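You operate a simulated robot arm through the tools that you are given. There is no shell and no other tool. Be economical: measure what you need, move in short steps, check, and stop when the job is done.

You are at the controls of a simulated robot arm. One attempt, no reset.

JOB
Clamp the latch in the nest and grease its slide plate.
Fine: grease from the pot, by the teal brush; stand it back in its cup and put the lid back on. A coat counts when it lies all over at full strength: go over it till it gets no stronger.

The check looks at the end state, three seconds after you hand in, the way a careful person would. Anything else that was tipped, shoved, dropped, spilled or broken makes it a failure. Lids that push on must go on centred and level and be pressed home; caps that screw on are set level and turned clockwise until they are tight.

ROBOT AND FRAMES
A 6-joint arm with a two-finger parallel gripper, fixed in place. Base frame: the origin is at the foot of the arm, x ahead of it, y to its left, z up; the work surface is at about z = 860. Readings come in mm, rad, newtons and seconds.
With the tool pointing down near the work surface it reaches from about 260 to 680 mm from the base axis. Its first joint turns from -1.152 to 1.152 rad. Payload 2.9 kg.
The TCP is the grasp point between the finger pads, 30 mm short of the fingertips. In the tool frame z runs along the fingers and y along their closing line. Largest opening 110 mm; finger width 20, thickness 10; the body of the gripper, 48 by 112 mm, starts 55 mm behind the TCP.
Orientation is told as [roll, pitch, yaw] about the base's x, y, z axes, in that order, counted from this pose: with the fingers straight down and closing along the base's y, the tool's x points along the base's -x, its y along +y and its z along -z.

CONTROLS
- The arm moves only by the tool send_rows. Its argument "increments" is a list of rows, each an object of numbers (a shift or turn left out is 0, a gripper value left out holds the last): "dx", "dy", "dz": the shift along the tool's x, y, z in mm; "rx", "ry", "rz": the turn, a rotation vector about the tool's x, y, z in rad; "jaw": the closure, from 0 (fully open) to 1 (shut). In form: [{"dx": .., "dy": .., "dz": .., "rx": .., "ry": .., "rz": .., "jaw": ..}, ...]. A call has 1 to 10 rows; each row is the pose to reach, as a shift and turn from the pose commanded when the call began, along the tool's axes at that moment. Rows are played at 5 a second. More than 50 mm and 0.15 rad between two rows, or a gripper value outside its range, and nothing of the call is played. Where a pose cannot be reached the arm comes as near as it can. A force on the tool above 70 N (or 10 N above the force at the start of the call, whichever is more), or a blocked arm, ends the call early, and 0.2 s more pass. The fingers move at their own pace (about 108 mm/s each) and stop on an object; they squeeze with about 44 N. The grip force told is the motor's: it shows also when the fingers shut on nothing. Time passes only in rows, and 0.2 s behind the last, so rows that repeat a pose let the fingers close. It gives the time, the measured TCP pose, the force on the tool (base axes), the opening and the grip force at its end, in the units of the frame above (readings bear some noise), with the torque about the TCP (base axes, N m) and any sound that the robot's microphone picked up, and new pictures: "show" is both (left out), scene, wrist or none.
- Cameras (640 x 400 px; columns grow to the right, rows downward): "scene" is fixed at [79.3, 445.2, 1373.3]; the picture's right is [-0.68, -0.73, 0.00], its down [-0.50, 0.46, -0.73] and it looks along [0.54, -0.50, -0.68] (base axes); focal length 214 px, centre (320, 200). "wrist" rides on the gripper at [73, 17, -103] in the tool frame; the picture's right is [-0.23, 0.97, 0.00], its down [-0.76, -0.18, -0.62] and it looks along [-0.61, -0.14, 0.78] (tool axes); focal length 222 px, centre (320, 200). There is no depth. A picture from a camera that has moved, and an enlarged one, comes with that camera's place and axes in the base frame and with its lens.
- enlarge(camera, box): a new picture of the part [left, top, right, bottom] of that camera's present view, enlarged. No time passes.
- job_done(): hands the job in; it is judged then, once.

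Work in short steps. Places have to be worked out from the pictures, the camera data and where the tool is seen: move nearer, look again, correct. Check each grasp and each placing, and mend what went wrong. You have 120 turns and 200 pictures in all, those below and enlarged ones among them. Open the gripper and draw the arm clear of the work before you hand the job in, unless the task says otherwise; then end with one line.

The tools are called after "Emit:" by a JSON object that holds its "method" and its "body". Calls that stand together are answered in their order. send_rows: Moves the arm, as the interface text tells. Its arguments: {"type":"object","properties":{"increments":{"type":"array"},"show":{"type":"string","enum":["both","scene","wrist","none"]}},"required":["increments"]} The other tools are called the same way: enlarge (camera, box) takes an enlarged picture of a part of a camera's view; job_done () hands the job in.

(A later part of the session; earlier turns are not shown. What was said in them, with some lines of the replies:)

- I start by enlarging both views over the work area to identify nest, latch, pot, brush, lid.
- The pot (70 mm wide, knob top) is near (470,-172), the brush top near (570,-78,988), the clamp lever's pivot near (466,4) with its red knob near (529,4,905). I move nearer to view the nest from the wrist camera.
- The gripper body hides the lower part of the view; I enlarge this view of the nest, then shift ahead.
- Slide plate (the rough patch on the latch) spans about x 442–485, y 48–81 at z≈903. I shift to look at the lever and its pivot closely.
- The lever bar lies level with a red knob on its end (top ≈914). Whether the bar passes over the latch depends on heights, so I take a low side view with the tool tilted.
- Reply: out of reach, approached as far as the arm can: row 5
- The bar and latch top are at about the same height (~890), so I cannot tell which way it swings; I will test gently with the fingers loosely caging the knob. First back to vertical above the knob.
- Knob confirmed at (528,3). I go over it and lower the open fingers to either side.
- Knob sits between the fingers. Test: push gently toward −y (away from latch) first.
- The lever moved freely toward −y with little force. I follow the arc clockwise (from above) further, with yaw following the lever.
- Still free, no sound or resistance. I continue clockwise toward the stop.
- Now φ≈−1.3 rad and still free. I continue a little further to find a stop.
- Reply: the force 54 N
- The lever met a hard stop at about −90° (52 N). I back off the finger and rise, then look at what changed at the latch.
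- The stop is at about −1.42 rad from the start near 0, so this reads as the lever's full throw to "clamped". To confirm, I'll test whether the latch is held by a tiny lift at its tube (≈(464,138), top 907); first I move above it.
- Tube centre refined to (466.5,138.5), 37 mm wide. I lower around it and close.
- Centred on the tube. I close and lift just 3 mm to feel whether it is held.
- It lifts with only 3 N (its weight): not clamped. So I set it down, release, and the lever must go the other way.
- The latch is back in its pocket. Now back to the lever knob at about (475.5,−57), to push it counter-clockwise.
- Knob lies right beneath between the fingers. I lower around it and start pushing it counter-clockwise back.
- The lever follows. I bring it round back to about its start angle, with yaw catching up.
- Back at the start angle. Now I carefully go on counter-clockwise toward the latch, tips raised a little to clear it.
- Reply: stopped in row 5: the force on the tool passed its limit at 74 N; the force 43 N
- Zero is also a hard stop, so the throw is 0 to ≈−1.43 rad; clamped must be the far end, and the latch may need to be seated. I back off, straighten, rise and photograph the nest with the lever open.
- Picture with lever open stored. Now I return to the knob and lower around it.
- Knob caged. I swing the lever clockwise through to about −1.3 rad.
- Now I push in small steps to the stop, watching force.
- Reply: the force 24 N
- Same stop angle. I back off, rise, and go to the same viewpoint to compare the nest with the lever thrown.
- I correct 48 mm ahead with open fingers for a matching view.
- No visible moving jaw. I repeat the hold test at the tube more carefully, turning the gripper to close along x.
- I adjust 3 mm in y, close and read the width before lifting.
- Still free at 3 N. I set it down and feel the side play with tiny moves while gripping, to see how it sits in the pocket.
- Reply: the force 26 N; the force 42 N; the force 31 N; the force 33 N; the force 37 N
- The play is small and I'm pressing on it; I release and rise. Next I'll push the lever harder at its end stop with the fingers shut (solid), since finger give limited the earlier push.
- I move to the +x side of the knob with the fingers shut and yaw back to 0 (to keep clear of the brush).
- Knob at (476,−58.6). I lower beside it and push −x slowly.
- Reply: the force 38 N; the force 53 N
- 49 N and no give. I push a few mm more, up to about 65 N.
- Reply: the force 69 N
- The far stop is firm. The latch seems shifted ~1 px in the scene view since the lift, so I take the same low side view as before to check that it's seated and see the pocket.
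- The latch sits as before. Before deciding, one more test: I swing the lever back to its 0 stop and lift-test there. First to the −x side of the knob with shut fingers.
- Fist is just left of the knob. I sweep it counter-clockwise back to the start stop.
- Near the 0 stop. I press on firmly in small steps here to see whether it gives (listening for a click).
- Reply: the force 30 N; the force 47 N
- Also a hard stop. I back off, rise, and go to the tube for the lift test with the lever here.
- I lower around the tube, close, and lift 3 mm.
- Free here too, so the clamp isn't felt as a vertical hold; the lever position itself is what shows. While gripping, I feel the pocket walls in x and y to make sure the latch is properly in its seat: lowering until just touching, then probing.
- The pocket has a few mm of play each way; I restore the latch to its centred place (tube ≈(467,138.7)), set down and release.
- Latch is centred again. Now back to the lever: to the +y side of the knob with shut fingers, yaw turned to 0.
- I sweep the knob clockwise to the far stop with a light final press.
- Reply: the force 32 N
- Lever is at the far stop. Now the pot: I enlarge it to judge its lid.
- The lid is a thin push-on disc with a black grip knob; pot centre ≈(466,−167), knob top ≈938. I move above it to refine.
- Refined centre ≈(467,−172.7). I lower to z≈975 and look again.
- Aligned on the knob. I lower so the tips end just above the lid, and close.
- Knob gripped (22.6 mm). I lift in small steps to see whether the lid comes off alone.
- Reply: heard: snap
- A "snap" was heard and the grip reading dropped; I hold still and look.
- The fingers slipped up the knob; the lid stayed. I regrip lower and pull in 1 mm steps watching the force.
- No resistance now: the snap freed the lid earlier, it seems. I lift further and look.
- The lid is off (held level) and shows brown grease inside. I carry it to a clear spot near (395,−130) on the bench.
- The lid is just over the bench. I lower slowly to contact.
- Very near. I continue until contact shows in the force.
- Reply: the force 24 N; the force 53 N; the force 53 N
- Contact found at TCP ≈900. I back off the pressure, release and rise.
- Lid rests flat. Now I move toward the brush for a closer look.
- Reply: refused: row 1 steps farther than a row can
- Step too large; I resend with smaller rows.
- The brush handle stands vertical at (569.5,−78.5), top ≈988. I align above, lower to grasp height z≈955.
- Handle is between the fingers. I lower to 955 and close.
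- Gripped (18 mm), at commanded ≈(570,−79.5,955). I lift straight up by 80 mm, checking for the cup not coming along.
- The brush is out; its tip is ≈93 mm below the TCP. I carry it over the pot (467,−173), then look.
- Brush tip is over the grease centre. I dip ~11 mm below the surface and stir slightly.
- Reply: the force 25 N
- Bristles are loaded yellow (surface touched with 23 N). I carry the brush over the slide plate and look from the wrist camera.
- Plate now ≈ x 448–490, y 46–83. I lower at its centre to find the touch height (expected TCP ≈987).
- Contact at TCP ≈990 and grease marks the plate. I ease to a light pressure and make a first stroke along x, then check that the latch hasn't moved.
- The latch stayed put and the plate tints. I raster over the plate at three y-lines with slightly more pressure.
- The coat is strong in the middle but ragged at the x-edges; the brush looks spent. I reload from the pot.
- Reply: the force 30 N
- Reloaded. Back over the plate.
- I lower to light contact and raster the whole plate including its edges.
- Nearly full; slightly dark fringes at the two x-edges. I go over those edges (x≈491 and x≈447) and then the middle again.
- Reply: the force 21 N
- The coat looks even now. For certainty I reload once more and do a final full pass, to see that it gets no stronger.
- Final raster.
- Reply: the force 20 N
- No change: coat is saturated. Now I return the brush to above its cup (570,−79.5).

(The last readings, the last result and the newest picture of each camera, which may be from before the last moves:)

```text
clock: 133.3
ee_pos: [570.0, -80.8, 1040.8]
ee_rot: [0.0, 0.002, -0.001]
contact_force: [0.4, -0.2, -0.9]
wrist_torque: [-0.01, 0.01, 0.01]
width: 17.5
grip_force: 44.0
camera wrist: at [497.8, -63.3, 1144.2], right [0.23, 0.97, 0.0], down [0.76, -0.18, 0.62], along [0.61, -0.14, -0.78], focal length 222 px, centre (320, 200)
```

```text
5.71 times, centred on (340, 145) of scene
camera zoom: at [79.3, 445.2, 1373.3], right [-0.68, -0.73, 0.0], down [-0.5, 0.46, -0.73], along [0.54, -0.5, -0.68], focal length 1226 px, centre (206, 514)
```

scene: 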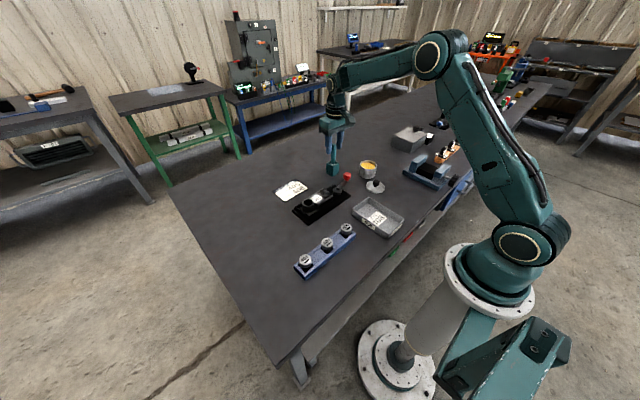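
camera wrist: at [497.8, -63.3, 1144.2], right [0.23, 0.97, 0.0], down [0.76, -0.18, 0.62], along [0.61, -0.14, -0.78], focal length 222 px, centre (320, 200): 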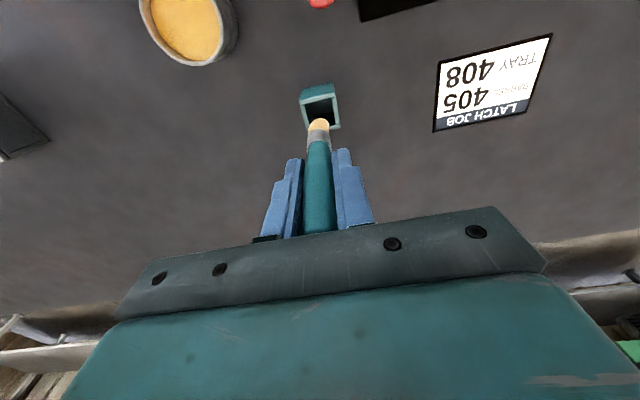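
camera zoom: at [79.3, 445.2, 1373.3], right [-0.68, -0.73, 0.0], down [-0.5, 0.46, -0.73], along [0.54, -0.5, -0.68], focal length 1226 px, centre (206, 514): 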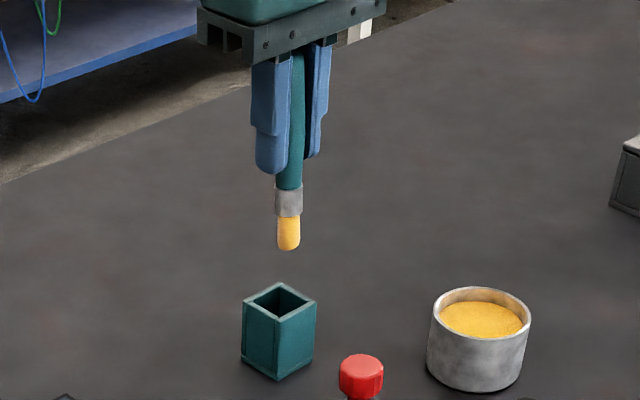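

Cup centre ≈(571.7,−79.7); the brush tip has shifted ~3 mm toward −x in the grip. I shift +3.5 mm in x and lower to the rim to look.

Emit:
{"method": "send_rows", "body": {"increments": [{"dx": -4}, {"dx": -4, "dz": 25}, {"dx": -4, "dz": 40}], "show": "none"}}

Emit:
{"method": "enlarge", "body": {"camera": "wrist", "box": [270, 60, 370, 150]}}

Emit:
{"method": "enlarge", "body": {"camera": "scene", "box": [310, 130, 360, 180]}}

```text
clock: 134.1
ee_pos: [575.4, -79.4, 1000.4]
ee_rot: [0.001, 0.001, -0.002]
contact_force: [-0.3, -0.9, 0.5]
wrist_torque: [-0.03, -0.04, 0.02]
width: 17.9
grip_force: 43.9
```

```text
4.44 times, centred on (320, 105) of wrist
camera zoom: at [501.7, -62.0, 1103.4], right [0.23, 0.97, 0.0], down [0.76, -0.18, 0.62], along [0.61, -0.14, -0.78], focal length 987 px, centre (320, 622)
```

zoom: 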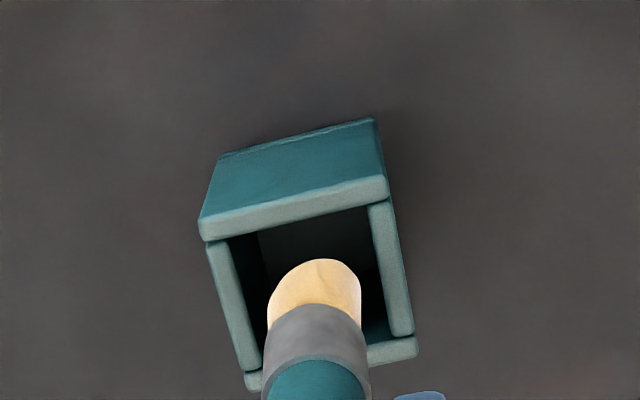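

```text
8.00 times, centred on (335, 155) of scene
camera zoom: at [79.3, 445.2, 1373.3], right [-0.68, -0.73, 0.0], down [-0.5, 0.46, -0.73], along [0.54, -0.5, -0.68], focal length 1716 px, centre (200, 560)
```

zoom: 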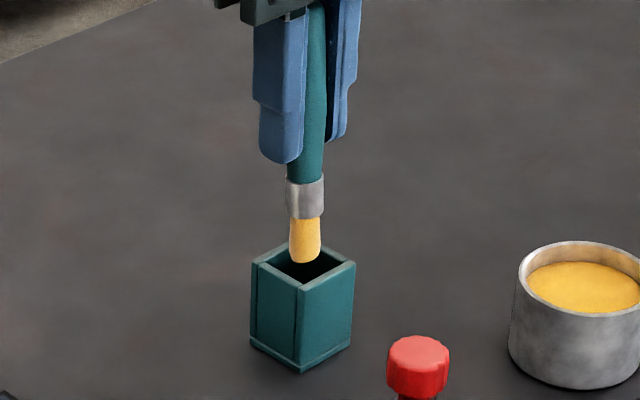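

Tip is centred at the cup mouth. I lower in stages, watching force.

Emit:
{"method": "send_rows", "body": {"increments": [{"dz": 10}, {"dz": 20}, {"dz": 30}], "show": "none"}}

Emit:
{"method": "send_rows", "body": {"increments": [{"dz": 6}, {"dz": 12}], "show": "none"}}

Emit:
{"method": "send_rows", "body": {"increments": [{"dz": 2}, {"dz": 4}], "show": "none"}}

Emit:
{"method": "enlarge", "body": {"camera": "scene", "box": [310, 130, 360, 180]}}

```text
clock: 134.9
ee_pos: [575.3, -80.2, 970.7]
ee_rot: [0.0, 0.001, -0.001]
contact_force: [-0.1, -0.4, 0.2]
wrist_torque: [0.0, 0.03, 0.02]
width: 17.9
grip_force: 44.8
```

```text
clock: 135.5
ee_pos: [575.4, -79.8, 959.2]
ee_rot: [-0.002, 0.003, -0.002]
contact_force: [-1.1, -0.1, -0.3]
wrist_torque: [0.03, 0.03, 0.01]
width: 17.8
grip_force: 44.2
```

```text
clock: 136.1
ee_pos: [574.7, -79.1, 955.3]
ee_rot: [0.0, 0.001, -0.001]
contact_force: [0.1, 0.3, -1.0]
wrist_torque: [0.01, -0.04, 0.0]
width: 17.8
grip_force: 44.3
```

```text
8.00 times, centred on (335, 155) of scene
camera zoom: at [79.3, 445.2, 1373.3], right [-0.68, -0.73, 0.0], down [-0.5, 0.46, -0.73], along [0.54, -0.5, -0.68], focal length 1716 px, centre (200, 560)
```

zoom: 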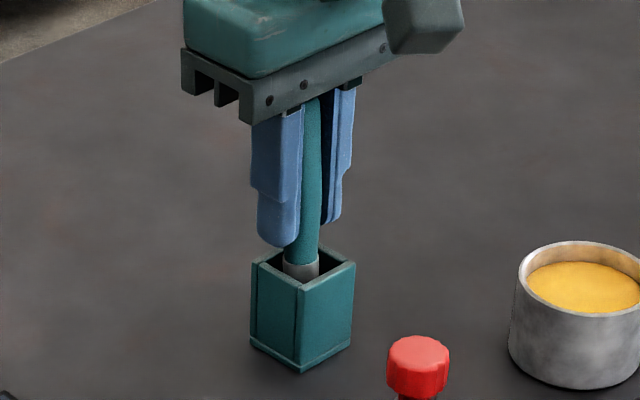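

In the cup, not yet at the floor. I lower until touch.

Emit:
{"method": "send_rows", "body": {"increments": [{"dz": 1.5}, {"dz": 3}], "show": "none"}}

Emit:
{"method": "send_rows", "body": {"increments": [{"dz": 1}, {"dz": 2}], "show": "none"}}

```text
clock: 136.7
ee_pos: [575.1, -80.5, 952.6]
ee_rot: [0.0, 0.0, -0.002]
contact_force: [-1.1, -0.8, 0.4]
wrist_torque: [-0.01, 0.01, -0.02]
width: 17.7
grip_force: 44.1
```

```text
clock: 137.3
ee_pos: [573.6, -79.2, 950.4]
ee_rot: [0.001, 0.0, 0.001]
contact_force: [-0.6, -0.8, 3.4]
wrist_torque: [0.01, 0.03, 0.01]
width: 17.5
grip_force: 44.1
```

Touching the floor (3.4 N). I open the fingers and look before rising.

Emit:
{"method": "send_rows", "body": {"increments": [{"jaw": 0.75}, {"jaw": 0.65}, {"jaw": 0.6}, {"jaw": 0.6}], "show": "wrist"}}

Emit:
{"method": "enlarge", "body": {"camera": "scene", "box": [310, 130, 360, 180]}}

```text
clock: 138.3
ee_pos: [574.6, -81.2, 949.4]
ee_rot: [0.0, 0.001, -0.002]
contact_force: [0.8, 0.7, -0.5]
wrist_torque: [0.01, 0.0, -0.01]
width: 43.8
grip_force: 0.1
camera wrist: at [502.5, -63.1, 1053.7], right [0.23, 0.97, 0.0], down [0.76, -0.18, 0.62], along [0.61, -0.14, -0.78], focal length 222 px, centre (320, 200)
```

wrist: 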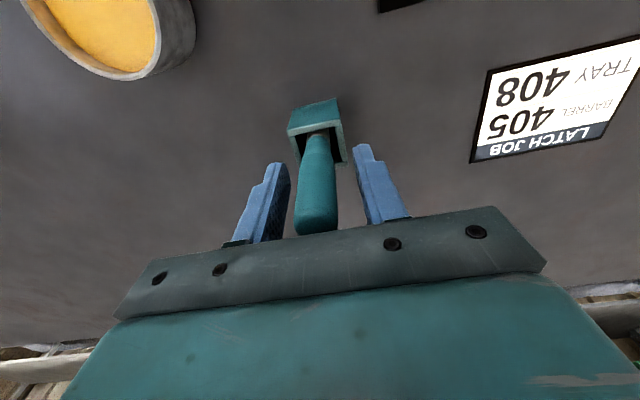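

```text
8.00 times, centred on (335, 155) of scene
camera zoom: at [79.3, 445.2, 1373.3], right [-0.68, -0.73, 0.0], down [-0.5, 0.46, -0.73], along [0.54, -0.5, -0.68], focal length 1716 px, centre (200, 560)
```

zoom: 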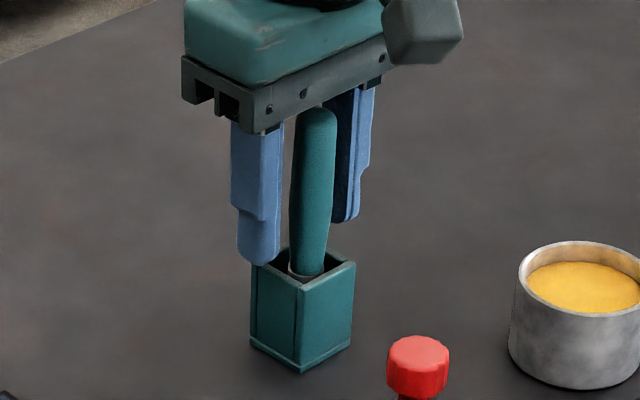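

Brush stands in the cup with a slight lean. I shift 5 mm toward −y to centre the fingers about it and rise straight up.

Emit:
{"method": "send_rows", "body": {"increments": [{"dy": -5}, {"dy": -5, "dz": -35}, {"dy": -5, "dz": -75}, {"dy": -5, "dz": -110}], "show": "wrist"}}

Emit:
{"method": "enlarge", "body": {"camera": "scene", "box": [310, 130, 410, 200]}}

```text
clock: 139.3
ee_pos: [574.9, -83.4, 1061.5]
ee_rot: [0.0, 0.002, -0.002]
contact_force: [-0.2, -0.2, -0.2]
wrist_torque: [0.02, 0.0, 0.0]
width: 44.3
grip_force: 0.0
camera wrist: at [502.8, -66.8, 1165.1], right [0.23, 0.97, 0.0], down [0.76, -0.18, 0.62], along [0.61, -0.14, -0.78], focal length 222 px, centre (320, 200)
```

wrist: 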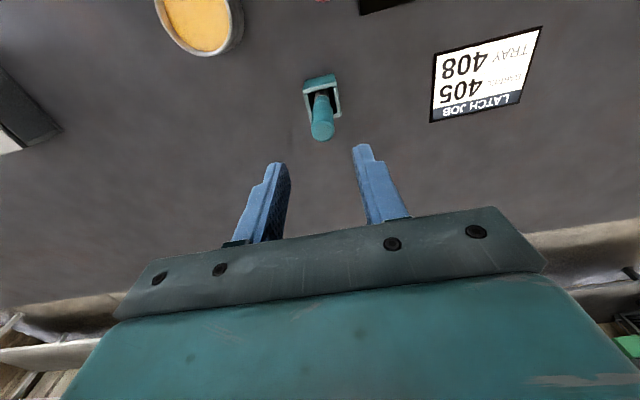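

```text
5.71 times, centred on (360, 165) of scene
camera zoom: at [79.3, 445.2, 1373.3], right [-0.68, -0.73, 0.0], down [-0.5, 0.46, -0.73], along [0.54, -0.5, -0.68], focal length 1226 px, centre (91, 400)
```

zoom: 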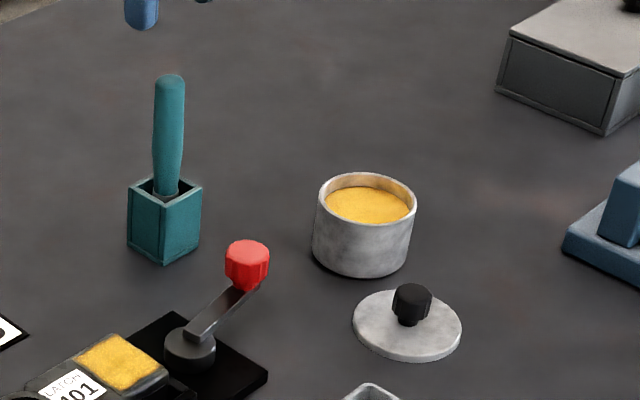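

Brush is back in. Now to the lid at (395,−130).

Emit:
{"method": "send_rows", "body": {"increments": [{"dx": 45, "dy": -12}, {"dx": 90, "dy": -24}, {"dx": 135, "dy": -36}, {"dx": 180, "dy": -46}, {"dx": 180, "dy": -46, "dz": 40}, {"dx": 180, "dy": -46, "dz": 80}, {"dx": 180, "dy": -46, "dz": 110}], "show": "wrist"}}

Emit:
{"method": "enlarge", "body": {"camera": "wrist", "box": [240, 70, 400, 190]}}

```text
clock: 140.9
ee_pos: [393.7, -131.5, 952.0]
ee_rot: [0.001, 0.002, -0.001]
contact_force: [-0.7, 0.1, -0.6]
wrist_torque: [0.01, 0.0, 0.01]
width: 44.4
grip_force: 0.0
camera wrist: at [321.6, -113.5, 1055.6], right [0.23, 0.97, 0.0], down [0.76, -0.18, 0.62], along [0.61, -0.14, -0.78], focal length 222 px, centre (320, 200)
```

wrist: 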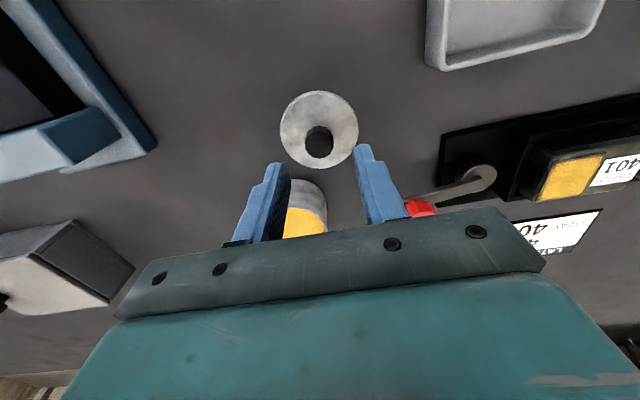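

```text
3.33 times, centred on (320, 130) of wrist
camera zoom: at [321.6, -113.5, 1055.6], right [0.23, 0.97, 0.0], down [0.76, -0.18, 0.62], along [0.61, -0.14, -0.78], focal length 740 px, centre (320, 433)
```

zoom: 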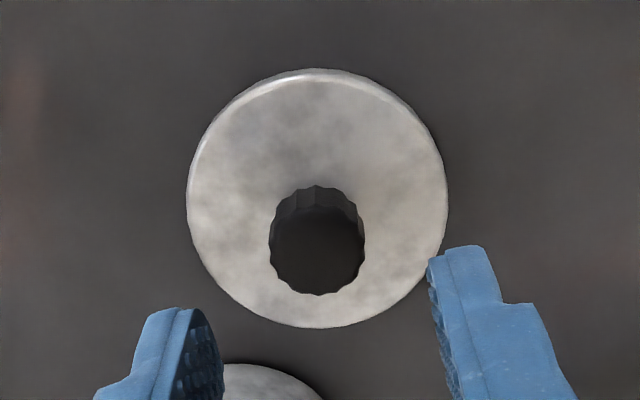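

Knob at (396,−131). I lower and grip it at the same height as before.

Emit:
{"method": "send_rows", "body": {"increments": [{"dx": -1.5, "dz": 25}, {"dx": -1.5, "dz": 45}, {"dx": -1.5, "dz": 50}, {"dx": -1.5, "dz": 50, "jaw": 0.9}, {"dx": -1.5, "dz": 50, "jaw": 0.9}], "show": "wrist"}}

Emit:
{"method": "send_rows", "body": {"increments": [{"dz": -10}, {"dz": -40}, {"dz": -75}], "show": "none"}}

Emit:
{"method": "enlarge", "body": {"camera": "scene", "box": [340, 135, 420, 205]}}

```text
clock: 142.1
ee_pos: [396.4, -130.7, 901.2]
ee_rot: [0.0, 0.003, -0.002]
contact_force: [0.8, -0.5, 0.2]
wrist_torque: [0.01, 0.01, 0.03]
width: 22.3
grip_force: 43.8
camera wrist: at [324.0, -113.5, 1005.2], right [0.23, 0.97, 0.0], down [0.76, -0.18, 0.62], along [0.61, -0.14, -0.78], focal length 222 px, centre (320, 200)
```

wrist: 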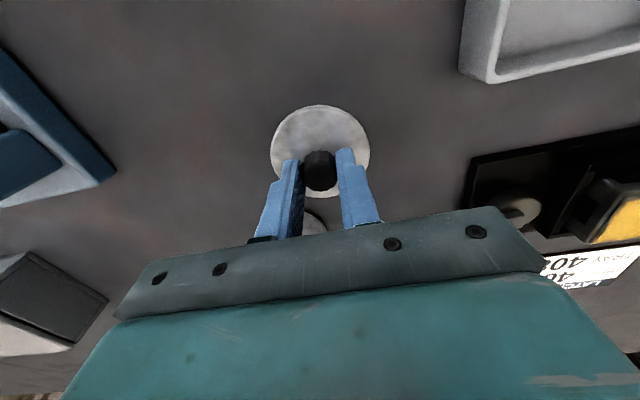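

```text
clock: 142.9
ee_pos: [395.3, -128.8, 976.6]
ee_rot: [-0.001, 0.001, -0.001]
contact_force: [0.2, 0.0, -0.6]
wrist_torque: [-0.02, -0.04, 0.01]
width: 22.4
grip_force: 44.1
```

```text
5.71 times, centred on (380, 170) of scene
camera zoom: at [79.3, 445.2, 1373.3], right [-0.68, -0.73, 0.0], down [-0.5, 0.46, -0.73], along [0.54, -0.5, -0.68], focal length 1226 px, centre (-23, 371)
```

zoom: 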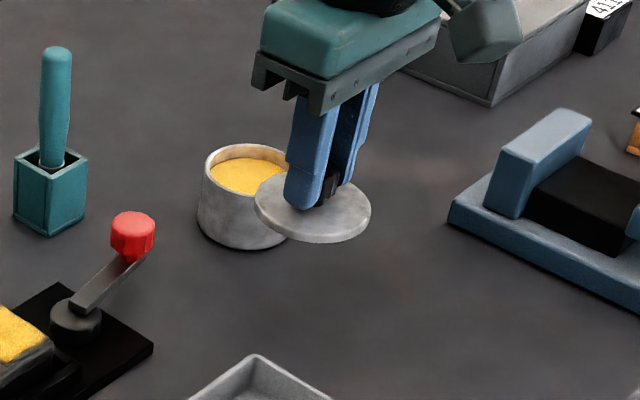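

Lid held level. I return it by the exact inverse shift to above the pot and compare.

Emit:
{"method": "send_rows", "body": {"increments": [{"dx": -20, "dy": -12}, {"dx": -40, "dy": -24}, {"dx": -60, "dy": -36}, {"dx": -73, "dy": -44}, {"dx": -73, "dy": -44, "dz": 12}], "show": "wrist"}}

Emit:
{"method": "enlarge", "body": {"camera": "scene", "box": [340, 135, 400, 185]}}

Emit:
{"method": "enlarge", "body": {"camera": "wrist", "box": [260, 70, 380, 200]}}

```text
clock: 144.1
ee_pos: [468.5, -174.2, 964.1]
ee_rot: [0.0, 0.002, 0.0]
contact_force: [1.0, -0.2, -0.5]
wrist_torque: [-0.02, -0.02, 0.0]
width: 22.4
grip_force: 44.4
camera wrist: at [396.7, -157.1, 1067.6], right [0.23, 0.97, 0.0], down [0.76, -0.18, 0.62], along [0.61, -0.14, -0.78], focal length 222 px, centre (320, 200)
```

wrist: 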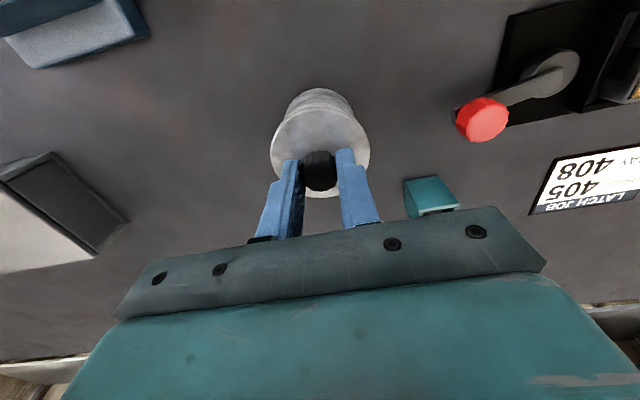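

```text
8.00 times, centred on (370, 160) of scene
camera zoom: at [79.3, 445.2, 1373.3], right [-0.68, -0.73, 0.0], down [-0.5, 0.46, -0.73], along [0.54, -0.5, -0.68], focal length 1716 px, centre (-80, 520)
```

zoom: 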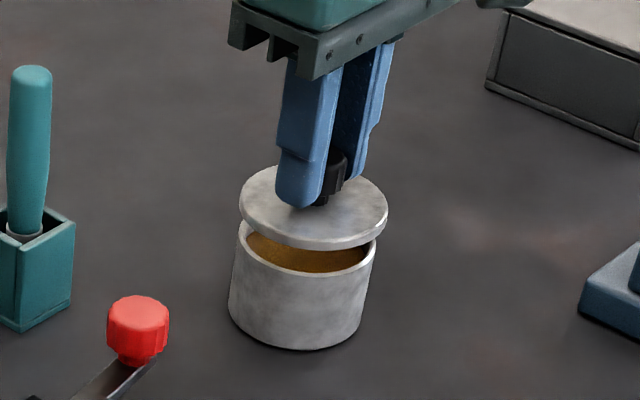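

```text
3.08 times, centred on (320, 135) of wrist
camera zoom: at [396.7, -157.1, 1067.6], right [0.23, 0.97, 0.0], down [0.76, -0.18, 0.62], along [0.61, -0.14, -0.78], focal length 684 px, centre (320, 400)
```

zoom: 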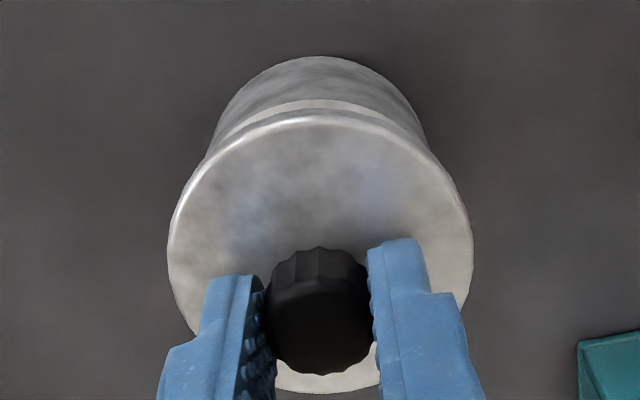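

Pot unmoved and lid centred. I lower gently onto the rim.

Emit:
{"method": "send_rows", "body": {"increments": [{"dz": 5}, {"dz": 10}, {"dz": 13}], "show": "none"}}

Emit:
{"method": "send_rows", "body": {"increments": [{"dz": 1.5}, {"dz": 3}], "show": "none"}}

Emit:
{"method": "enlarge", "body": {"camera": "scene", "box": [340, 135, 400, 185]}}

```text
clock: 144.9
ee_pos: [467.4, -173.1, 950.7]
ee_rot: [0.0, 0.001, -0.002]
contact_force: [-0.4, 0.6, -1.1]
wrist_torque: [0.0, 0.0, -0.01]
width: 22.2
grip_force: 44.3
```

```text
clock: 145.5
ee_pos: [469.6, -174.3, 947.8]
ee_rot: [0.001, -0.001, -0.001]
contact_force: [-1.2, 0.8, 0.9]
wrist_torque: [-0.02, -0.02, 0.0]
width: 22.2
grip_force: 43.8
```

```text
8.00 times, centred on (370, 160) of scene
camera zoom: at [79.3, 445.2, 1373.3], right [-0.68, -0.73, 0.0], down [-0.5, 0.46, -0.73], along [0.54, -0.5, -0.68], focal length 1716 px, centre (-80, 520)
```

zoom: 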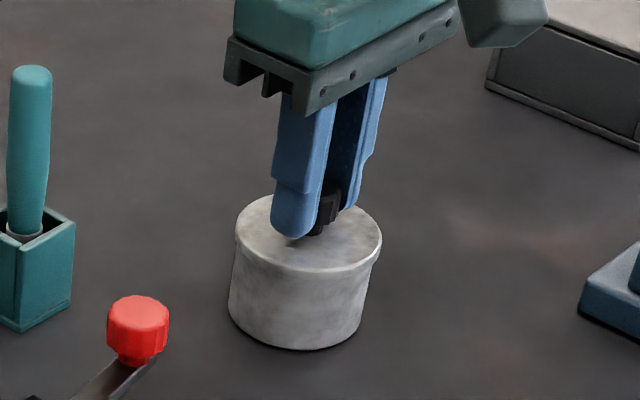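

The lid is at the rim. I press it down in small steps, listening for the snap.

Emit:
{"method": "send_rows", "body": {"increments": [{"dz": 1}, {"dz": 2}, {"dz": 3}], "show": "none"}}

Emit:
{"method": "send_rows", "body": {"increments": [{"dz": 1}, {"dz": 2}], "show": "none"}}

```text
clock: 146.3
ee_pos: [469.3, -175.1, 947.1]
ee_rot: [-0.002, -0.006, -0.002]
contact_force: [-10.0, 3.1, 44.6]
wrist_torque: [0.11, 0.8, -0.01]
width: 22.3
grip_force: 43.9
heard: snap
```

```text
clock: 146.9
ee_pos: [468.8, -174.2, 946.4]
ee_rot: [-0.004, -0.009, 0.0]
contact_force: [-9.9, 4.0, 52.3]
wrist_torque: [0.18, 0.22, 0.0]
width: 22.4
grip_force: 43.8
```

Snap heard, pressed to 52 N. I ease the pressure, open, rise and check level.

Emit:
{"method": "send_rows", "body": {"increments": [{"dz": -3}, {"dz": -3, "jaw": 0.7}, {"dz": -3, "jaw": 0.6}, {"dz": -40}, {"dz": -85}], "show": "wrist"}}

Emit:
{"method": "enlarge", "body": {"camera": "scene", "box": [350, 145, 390, 180]}}

```text
clock: 148.1
ee_pos: [469.3, -173.6, 1026.8]
ee_rot: [-0.001, 0.003, 0.0]
contact_force: [-0.5, -0.8, -0.4]
wrist_torque: [0.01, 0.01, 0.03]
width: 44.0
grip_force: 0.1
camera wrist: at [396.7, -156.9, 1130.7], right [0.23, 0.97, 0.0], down [0.76, -0.18, 0.62], along [0.61, -0.14, -0.78], focal length 222 px, centre (320, 200)
```

wrist: 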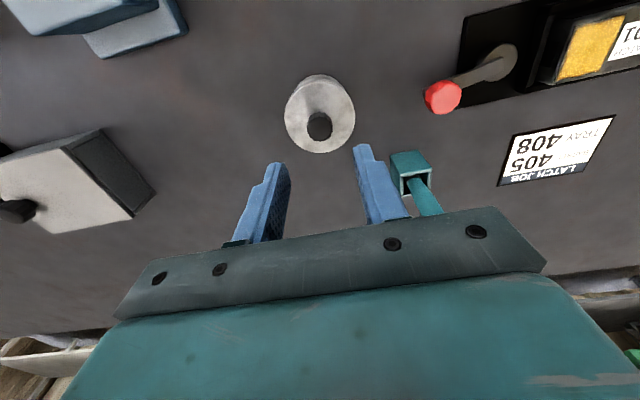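

```text
11.43 times, centred on (370, 162) of scene
camera zoom: at [79.3, 445.2, 1373.3], right [-0.68, -0.73, 0.0], down [-0.5, 0.46, -0.73], along [0.54, -0.5, -0.68], focal length 2451 px, centre (-251, 629)
```

zoom: 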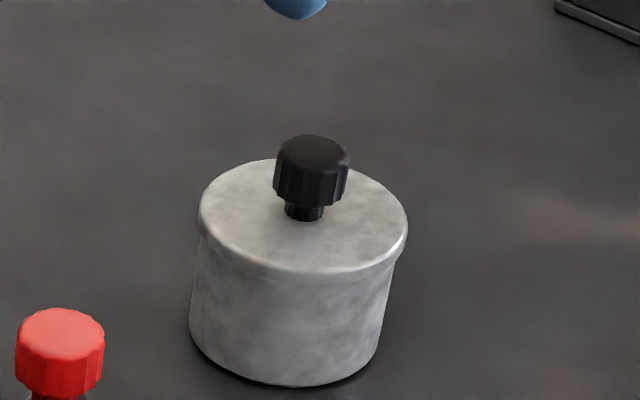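

Lid is home, centred and level. I draw the arm up and clear with open gripper and make a last check of everything.

Emit:
{"method": "send_rows", "body": {"increments": [{"dz": -45, "jaw": 0.3}, {"dz": -90, "dx": 20}, {"dz": -135, "dx": 45, "dy": 10}, {"dz": -180, "dx": 70, "dy": 25}, {"dz": -215, "dx": 95, "dy": 45}], "show": "both"}}

Emit:
{"method": "enlarge", "body": {"camera": "scene", "box": [290, 140, 390, 215]}}

```text
refused: row 3 steps farther than a row can; nothing moved
```

```text
5.33 times, centred on (340, 178) of scene
camera zoom: at [79.3, 445.2, 1373.3], right [-0.68, -0.73, 0.0], down [-0.5, 0.46, -0.73], along [0.54, -0.5, -0.68], focal length 1144 px, centre (213, 320)
```

zoom: 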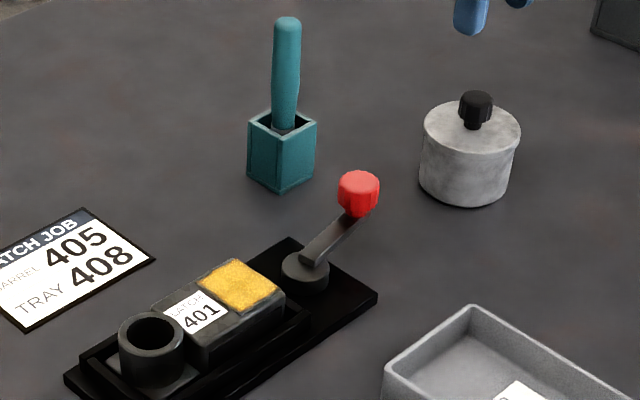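

Everything is in place. Since turns remain, I check once more whether the latch is held with the lever as thrown, by a tiny lift at its tube.

Emit:
{"method": "send_rows", "body": {"increments": [{"dy": 31, "rz": 0.148, "jaw": 0.4}, {"dy": 62, "rz": 0.296}, {"dy": 94, "rz": 0.444}, {"dy": 125, "rz": 0.592}, {"dy": 156, "rz": 0.74}, {"dy": 187, "rz": 0.888}, {"dy": 218, "rz": 1.036}, {"dy": 250, "rz": 1.184}, {"dy": 281, "dx": 1, "rz": 1.332}, {"dy": 312, "dx": 2, "rz": 1.48}], "show": "none"}}

Emit:
{"method": "send_rows", "body": {"increments": [{"rz": 0.09}, {"rz": 0.09, "dz": 20}], "show": "wrist"}}

Emit:
{"method": "enlarge", "body": {"camera": "wrist", "box": [240, 60, 400, 220]}}

```text
clock: 150.3
ee_pos: [467.2, 139.2, 1026.6]
ee_rot: [-0.001, -0.001, -1.485]
contact_force: [0.1, -0.2, -0.4]
wrist_torque: [0.01, 0.0, -0.03]
width: 66.1
grip_force: 0.0
```

```text
clock: 150.9
ee_pos: [467.3, 138.0, 1007.0]
ee_rot: [0.0, 0.0, -1.572]
contact_force: [0.8, 0.6, 0.4]
wrist_torque: [-0.01, 0.01, 0.01]
width: 65.7
grip_force: 0.0
camera wrist: at [484.4, 210.8, 1110.4], right [0.97, -0.23, 0.0], down [-0.18, -0.76, 0.62], along [-0.14, -0.61, -0.78], focal length 222 px, centre (320, 200)
```

wrist: 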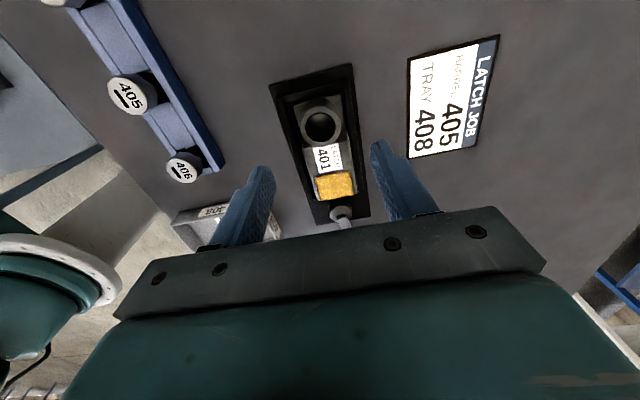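

```text
2.50 times, centred on (320, 140) of wrist
camera zoom: at [484.4, 210.8, 1110.4], right [0.97, -0.23, 0.0], down [-0.18, -0.76, 0.62], along [-0.14, -0.61, -0.78], focal length 555 px, centre (320, 350)
```

zoom: 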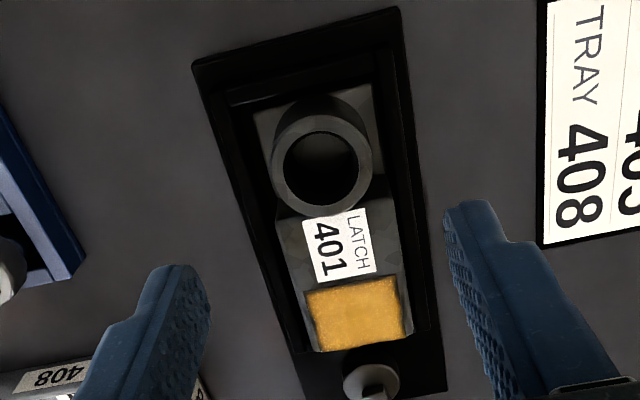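

Latch unmoved. I lower, grip the tube, and lift just 1.5–2 mm.

Emit:
{"method": "send_rows", "body": {"increments": [{"dz": 40}, {"dz": 80}, {"dz": 80, "jaw": 0.62}, {"dz": 80, "jaw": 0.75}, {"dz": 80, "jaw": 0.75}], "show": "none"}}

Emit:
{"method": "send_rows", "body": {"increments": [{"dz": -1}, {"dz": -2}], "show": "none"}}

```text
clock: 152.1
ee_pos: [467.8, 136.6, 925.5]
ee_rot: [0.0, 0.0, -1.571]
contact_force: [-0.7, 0.9, 0.5]
wrist_torque: [0.15, -0.01, -0.04]
width: 33.4
grip_force: 44.2
```

```text
clock: 152.7
ee_pos: [467.5, 138.3, 928.7]
ee_rot: [0.002, 0.001, -1.571]
contact_force: [0.4, 0.3, -2.8]
wrist_torque: [0.14, 0.02, 0.01]
width: 33.6
grip_force: 43.7
```

Still liftable. I compare the side play now (lever closed) with what I felt before (lever open), to see whether the clamp narrows the pocket.

Emit:
{"method": "send_rows", "body": {"increments": [{"dz": 1}, {"dz": 1, "dy": 1.5}, {"dz": 1, "dy": 3}], "show": "none"}}

Emit:
{"method": "send_rows", "body": {"increments": [{"dy": -2}, {"dy": -4}, {"dy": -6}], "show": "none"}}

Emit:
{"method": "send_rows", "body": {"increments": [{"dy": -1.5}, {"dy": -3}], "show": "none"}}

Emit:
{"method": "send_rows", "body": {"increments": [{"dy": 3}, {"dy": 6, "dx": 2}, {"dy": 6, "dx": 4}], "show": "none"}}

Emit:
{"method": "send_rows", "body": {"increments": [{"dx": -3}, {"dx": -6}, {"dx": -8}], "show": "none"}}

```text
clock: 153.5
ee_pos: [469.2, 137.5, 927.4]
ee_rot: [-0.005, -0.002, -1.572]
contact_force: [-8.2, -0.4, -2.5]
wrist_torque: [0.13, 0.39, 0.14]
width: 33.3
grip_force: 43.9
```

```text
clock: 154.3
ee_pos: [465.3, 137.2, 929.8]
ee_rot: [0.001, 0.0, -1.572]
contact_force: [-0.2, 0.2, -2.2]
wrist_torque: [0.09, -0.05, 0.02]
width: 33.2
grip_force: 44.1
```

```text
clock: 154.9
ee_pos: [460.5, 138.4, 927.6]
ee_rot: [-0.001, 0.0, -1.571]
contact_force: [1.4, -0.1, -2.5]
wrist_torque: [0.07, -0.07, 0.14]
width: 33.6
grip_force: 43.5
```

```text
clock: 155.7
ee_pos: [468.1, 139.8, 927.9]
ee_rot: [-0.001, 0.0, -1.572]
contact_force: [-1.0, -4.3, -3.0]
wrist_torque: [-0.03, 0.0, 0.0]
width: 33.5
grip_force: 43.6
```

```text
clock: 156.5
ee_pos: [466.5, 132.4, 927.9]
ee_rot: [-0.002, 0.001, -1.571]
contact_force: [-0.6, 3.3, -2.9]
wrist_torque: [0.25, -0.02, 0.07]
width: 33.2
grip_force: 44.3
```

Pocket play: x ≈461–469, y ≈133–141, so centre ≈(465,137); my handling had left the latch ~3 mm off. I set it down centred and release.

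Emit:
{"method": "send_rows", "body": {"increments": [{"dx": 1.5, "dy": -1.2}, {"dx": 3, "dy": -2.4}, {"dx": 3, "dy": -2.4, "dz": 0.8}, {"dx": 3, "dy": -2.4, "dz": 1.4}], "show": "none"}}

Emit:
{"method": "send_rows", "body": {"increments": [{"jaw": 0.6}, {"jaw": 0.5}, {"jaw": 0.5, "dz": -40}, {"jaw": 0.5, "dz": -78}], "show": "wrist"}}

Emit:
{"method": "enlarge", "body": {"camera": "wrist", "box": [240, 60, 400, 220]}}

```text
clock: 157.5
ee_pos: [465.8, 137.5, 926.6]
ee_rot: [-0.002, 0.0, -1.571]
contact_force: [-0.8, -0.4, -3.1]
wrist_torque: [0.13, 0.0, 0.01]
width: 33.4
grip_force: 43.9
```

```text
clock: 158.5
ee_pos: [462.8, 136.3, 1006.0]
ee_rot: [-0.002, 0.002, -1.57]
contact_force: [-0.3, 0.4, 0.3]
wrist_torque: [0.0, -0.02, -0.02]
width: 55.0
grip_force: 0.1
camera wrist: at [479.8, 209.1, 1109.6], right [0.97, -0.23, 0.0], down [-0.18, -0.76, 0.62], along [-0.14, -0.61, -0.78], focal length 222 px, centre (320, 200)
```

wrist: 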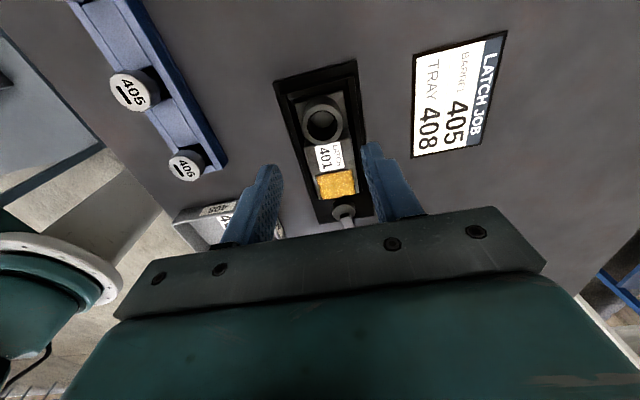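

```text
2.50 times, centred on (320, 140) of wrist
camera zoom: at [479.8, 209.1, 1109.6], right [0.97, -0.23, 0.0], down [-0.18, -0.76, 0.62], along [-0.14, -0.61, -0.78], focal length 555 px, centre (320, 350)
```

zoom: 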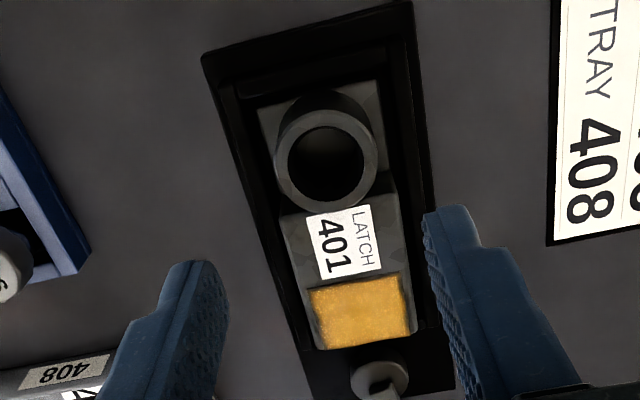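

Latch centred in its pocket now. I cycle the lever once more (open, then fully closed) with the latch centred: first to the −x side of the knob.

Emit:
{"method": "send_rows", "body": {"increments": [{"dx": -20, "dy": -2, "rz": -0.148, "jaw": 1}, {"dx": -40, "dy": -4, "rz": -0.296}, {"dx": -60, "dy": -7, "rz": -0.444}, {"dx": -80, "dy": -9, "rz": -0.592}, {"dx": -100, "dy": -12, "rz": -0.74}, {"dx": -120, "dy": -14, "rz": -0.888}, {"dx": -140, "dy": -16, "rz": -1.036}, {"dx": -160, "dy": -19, "rz": -1.184}, {"dx": -180, "dy": -21, "rz": -1.332}, {"dx": -198, "dy": -23, "rz": -1.48}], "show": "none"}}

Emit:
{"method": "send_rows", "body": {"increments": [{"rz": -0.09}, {"rz": -0.09, "dz": 42}, {"rz": -0.09, "dz": 83}], "show": "wrist"}}

```text
clock: 160.7
ee_pos: [439.7, -60.5, 1004.2]
ee_rot: [0.001, 0.003, -0.09]
contact_force: [0.9, 0.1, 0.0]
wrist_torque: [-0.01, 0.01, 0.02]
width: 0.0
grip_force: 37.8
```

```text
clock: 161.5
ee_pos: [440.9, -60.4, 918.6]
ee_rot: [0.001, 0.0, 0.0]
contact_force: [0.3, 1.3, -0.5]
wrist_torque: [0.0, -0.01, -0.02]
width: 0.1
grip_force: 37.4
camera wrist: at [367.9, -43.3, 1022.7], right [0.23, 0.97, 0.0], down [0.76, -0.18, 0.62], along [0.61, -0.14, -0.78], focal length 222 px, centre (320, 200)
```

wrist: 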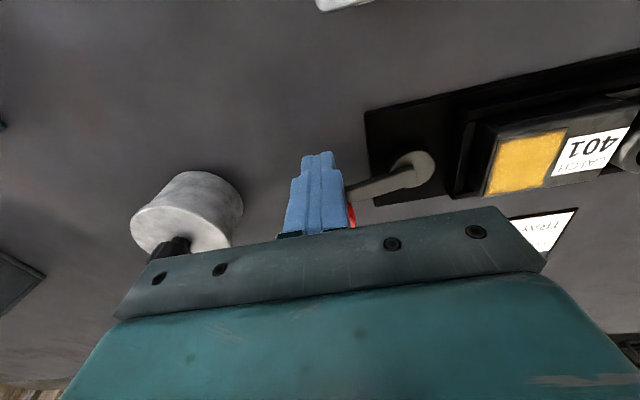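

I sweep the lever open as before (tips raised 3 mm), then rise.

Emit:
{"method": "send_rows", "body": {"increments": [{"dx": -15.7, "dy": 1.2, "dz": -3}, {"dx": -28.7, "dy": 0, "dz": -3}, {"dx": -41.6, "dy": 1.5, "dz": -3}, {"dx": -54, "dy": 5.4, "dz": -3}, {"dx": -65.3, "dy": 11.8, "dz": -3}, {"dx": -75.2, "dy": 20.3, "dz": -3}, {"dx": -83.2, "dy": 30.5, "dz": -3}, {"dx": -87.8, "dy": 40.5, "dz": -3}, {"dx": -87.8, "dy": 43, "dz": -3}], "show": "none"}}

Emit:
{"method": "send_rows", "body": {"increments": [{"dy": -8}, {"dy": -8, "dz": -35}, {"dy": 15, "dz": -50}, {"dy": 45, "dz": -50}, {"dy": 62, "dz": -40}, {"dy": 62, "dz": 0}], "show": "wrist"}}

```text
clock: 163.5
ee_pos: [529.9, -19.6, 924.1]
ee_rot: [-0.002, 0.003, -0.004]
contact_force: [-3.5, -10.6, 1.1]
wrist_torque: [-0.14, 0.08, 0.05]
width: 0.0
grip_force: 37.8
```

```text
clock: 164.9
ee_pos: [530.6, 44.8, 926.2]
ee_rot: [0.0, 0.001, -0.002]
contact_force: [0.3, -0.1, -0.6]
wrist_torque: [-0.01, 0.01, 0.0]
width: 0.0
grip_force: 37.4
camera wrist: at [457.9, 62.4, 1028.6], right [0.23, 0.97, 0.0], down [0.76, -0.18, 0.62], along [0.61, -0.14, -0.78], focal length 222 px, centre (320, 200)
```

wrist: 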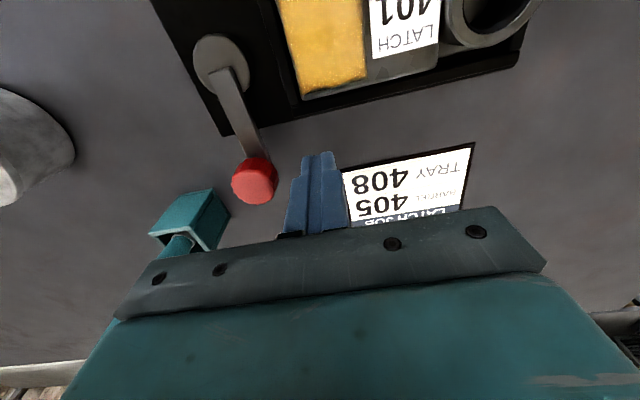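

Lever open. Now the full closing sweep to the far stop with a firm final press.

Emit:
{"method": "send_rows", "body": {"increments": [{"dx": 1, "dy": -16.5, "dz": 2}, {"dx": -2.4, "dy": -29.1, "dz": 2}, {"dx": -3.2, "dy": -42.1, "dz": 2}, {"dx": -1.3, "dy": -54.9, "dz": 2}, {"dx": 3, "dy": -67.3, "dz": 2}, {"dx": 9.6, "dy": -78.5, "dz": 2}, {"dx": 18.5, "dy": -88.1, "dz": 2}, {"dx": 26.2, "dy": -94, "dz": 2}, {"dx": 30.6, "dy": -96.7, "dz": 2}, {"dx": 35, "dy": -97, "dz": 2}], "show": "none"}}

Emit:
{"method": "send_rows", "body": {"increments": [{"dx": 2}, {"dx": 2}, {"dx": -10}, {"dx": -14, "dz": -40}, {"dx": -10, "dy": 5, "dz": -79}], "show": "wrist"}}

```text
clock: 167.1
ee_pos: [499.0, -53.4, 922.6]
ee_rot: [-0.001, -0.012, 0.002]
contact_force: [33.2, 3.3, -11.2]
wrist_torque: [0.02, -0.35, 0.05]
width: 0.1
grip_force: 38.0
```

```text
clock: 168.3
ee_pos: [503.9, -48.7, 1001.6]
ee_rot: [-0.001, 0.003, -0.002]
contact_force: [0.2, -0.4, 0.0]
wrist_torque: [0.02, 0.02, 0.0]
width: 0.0
grip_force: 37.9
camera wrist: at [432.0, -30.6, 1105.9], right [0.23, 0.97, 0.0], down [0.76, -0.18, 0.62], along [0.6, -0.14, -0.78], focal length 222 px, centre (320, 200)
```

wrist: 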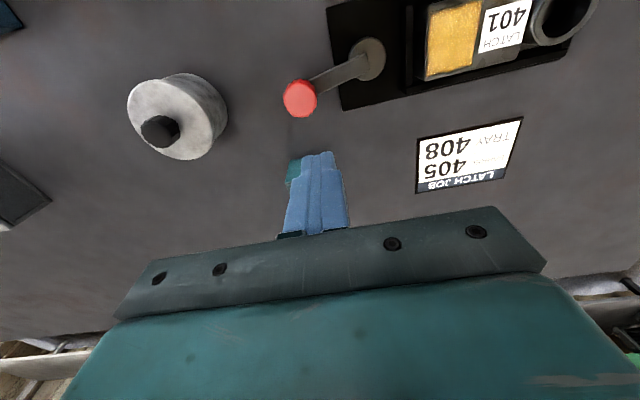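

Closed again. One final tiny lift test at the tube.

Emit:
{"method": "send_rows", "body": {"increments": [{"dx": 4, "dy": 18, "rz": 0.148, "jaw": 0.4}, {"dx": 8, "dy": 37, "rz": 0.296}, {"dx": 12, "dy": 56, "rz": 0.444}, {"dx": 16, "dy": 74, "rz": 0.592}, {"dx": 20, "dy": 93, "rz": 0.74}, {"dx": 24, "dy": 112, "rz": 0.888}, {"dx": 28, "dy": 130, "rz": 1.036}, {"dx": 32, "dy": 149, "rz": 1.184}, {"dx": 36, "dy": 168, "rz": 1.332}, {"dx": 39.5, "dy": 186, "rz": 1.48}], "show": "none"}}

Emit:
{"method": "send_rows", "body": {"increments": [{"rz": 0.09}, {"rz": 0.09, "dz": 40}, {"rz": 0.09, "dz": 77}, {"rz": 0.09, "dz": 77, "jaw": 0.62}, {"rz": 0.09, "dz": 77, "jaw": 0.75}, {"rz": 0.09, "dz": 77, "jaw": 0.75}], "show": "none"}}

Emit:
{"method": "send_rows", "body": {"increments": [{"dz": -1}, {"dz": -2}], "show": "none"}}

```text
clock: 170.5
ee_pos: [464.4, 137.7, 999.7]
ee_rot: [-0.002, 0.0, -1.483]
contact_force: [-0.2, 0.0, 0.4]
wrist_torque: [0.0, 0.02, 0.02]
width: 66.0
grip_force: 0.2
```

```text
clock: 171.9
ee_pos: [463.0, 139.0, 924.0]
ee_rot: [-0.002, 0.001, -1.572]
contact_force: [-0.3, 0.2, 0.6]
wrist_torque: [0.14, 0.01, 0.03]
width: 33.5
grip_force: 44.2
```

```text
clock: 172.5
ee_pos: [464.7, 137.9, 926.6]
ee_rot: [-0.002, -0.001, -1.57]
contact_force: [-0.5, 1.0, -3.2]
wrist_torque: [0.16, 0.01, -0.02]
width: 33.3
grip_force: 44.3
```

Same as before; the lever at its far stop is all the clamp there is to set. I set the latch down in the centre, release, and withdraw.

Emit:
{"method": "send_rows", "body": {"increments": [{"dz": 1}, {"dz": 2.2}, {"dz": 2.2, "jaw": 0.6}, {"dz": 2.2, "jaw": 0.5}, {"dz": -40}, {"dz": -85}, {"dz": -125}, {"dz": -165}, {"dz": -205}], "show": "both"}}

Emit:
{"method": "enlarge", "body": {"camera": "scene", "box": [290, 140, 390, 215]}}

Emit:
{"method": "enlarge", "body": {"camera": "wrist", "box": [250, 80, 390, 220]}}

```text
clock: 174.5
ee_pos: [465.0, 136.9, 1132.8]
ee_rot: [-0.002, 0.001, -1.571]
contact_force: [-0.3, -1.1, -0.1]
wrist_torque: [0.01, -0.02, -0.01]
width: 55.0
grip_force: 0.0
camera wrist: at [481.9, 209.1, 1236.0], right [0.97, -0.23, 0.0], down [-0.18, -0.76, 0.62], along [-0.14, -0.61, -0.78], focal length 222 px, centre (320, 200)
```

scene: 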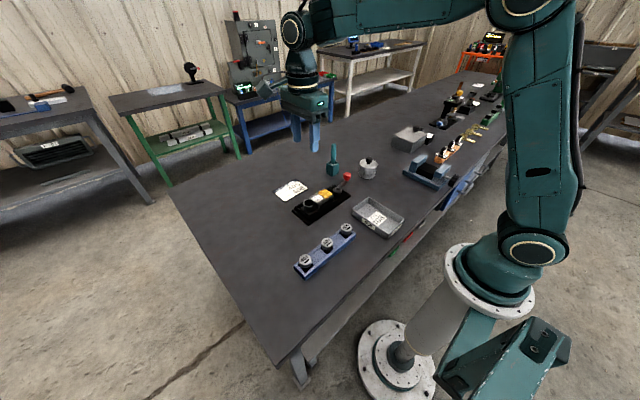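
wrist: 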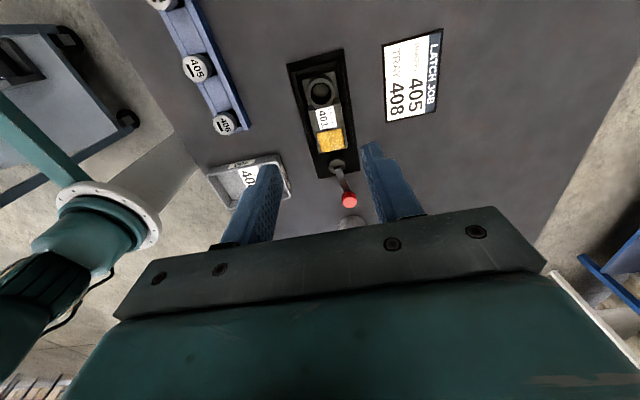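

```text
5.33 times, centred on (340, 178) of scene
camera zoom: at [79.3, 445.2, 1373.3], right [-0.68, -0.73, 0.0], down [-0.5, 0.46, -0.73], along [0.54, -0.5, -0.68], focal length 1144 px, centre (213, 320)
```

zoom: 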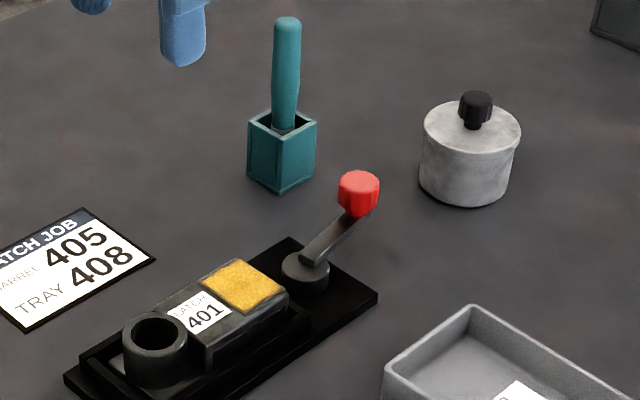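

```text
2.86 times, centred on (320, 150) of wrist
camera zoom: at [481.9, 209.1, 1236.0], right [0.97, -0.23, 0.0], down [-0.18, -0.76, 0.62], along [-0.14, -0.61, -0.78], focal length 635 px, centre (320, 343)
```

zoom: 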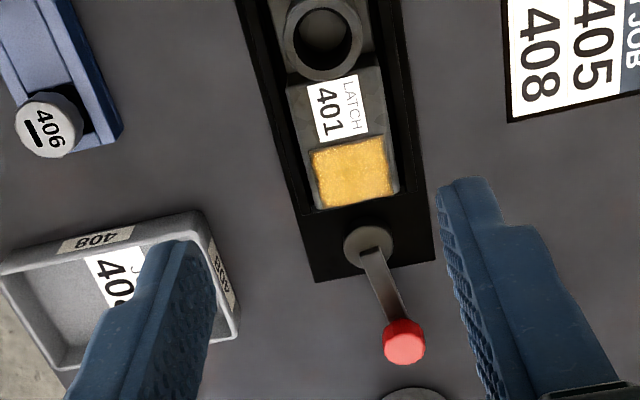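

All is in place: lever at its far stop, plate coated, brush in its cup, lid on, and the arm is clear with the gripper open. I hand in.

Emit:
{"method": "job_done", "body": {}}

```text
The job is handed in.
```

I handed the job in, but I could not confirm that the clamp holds the latch: with the lever at its far stop the latch still lifted with about 3 N, its own weight. It was just as free with the lever at the other stop, and again after I re-centred the latch and closed the lever a second time. The slide plate is coated all over and looked no stronger after a last reloaded pass. The teal brush is back in its cup with a slight lean, and the pot lid snapped home, centred and level.
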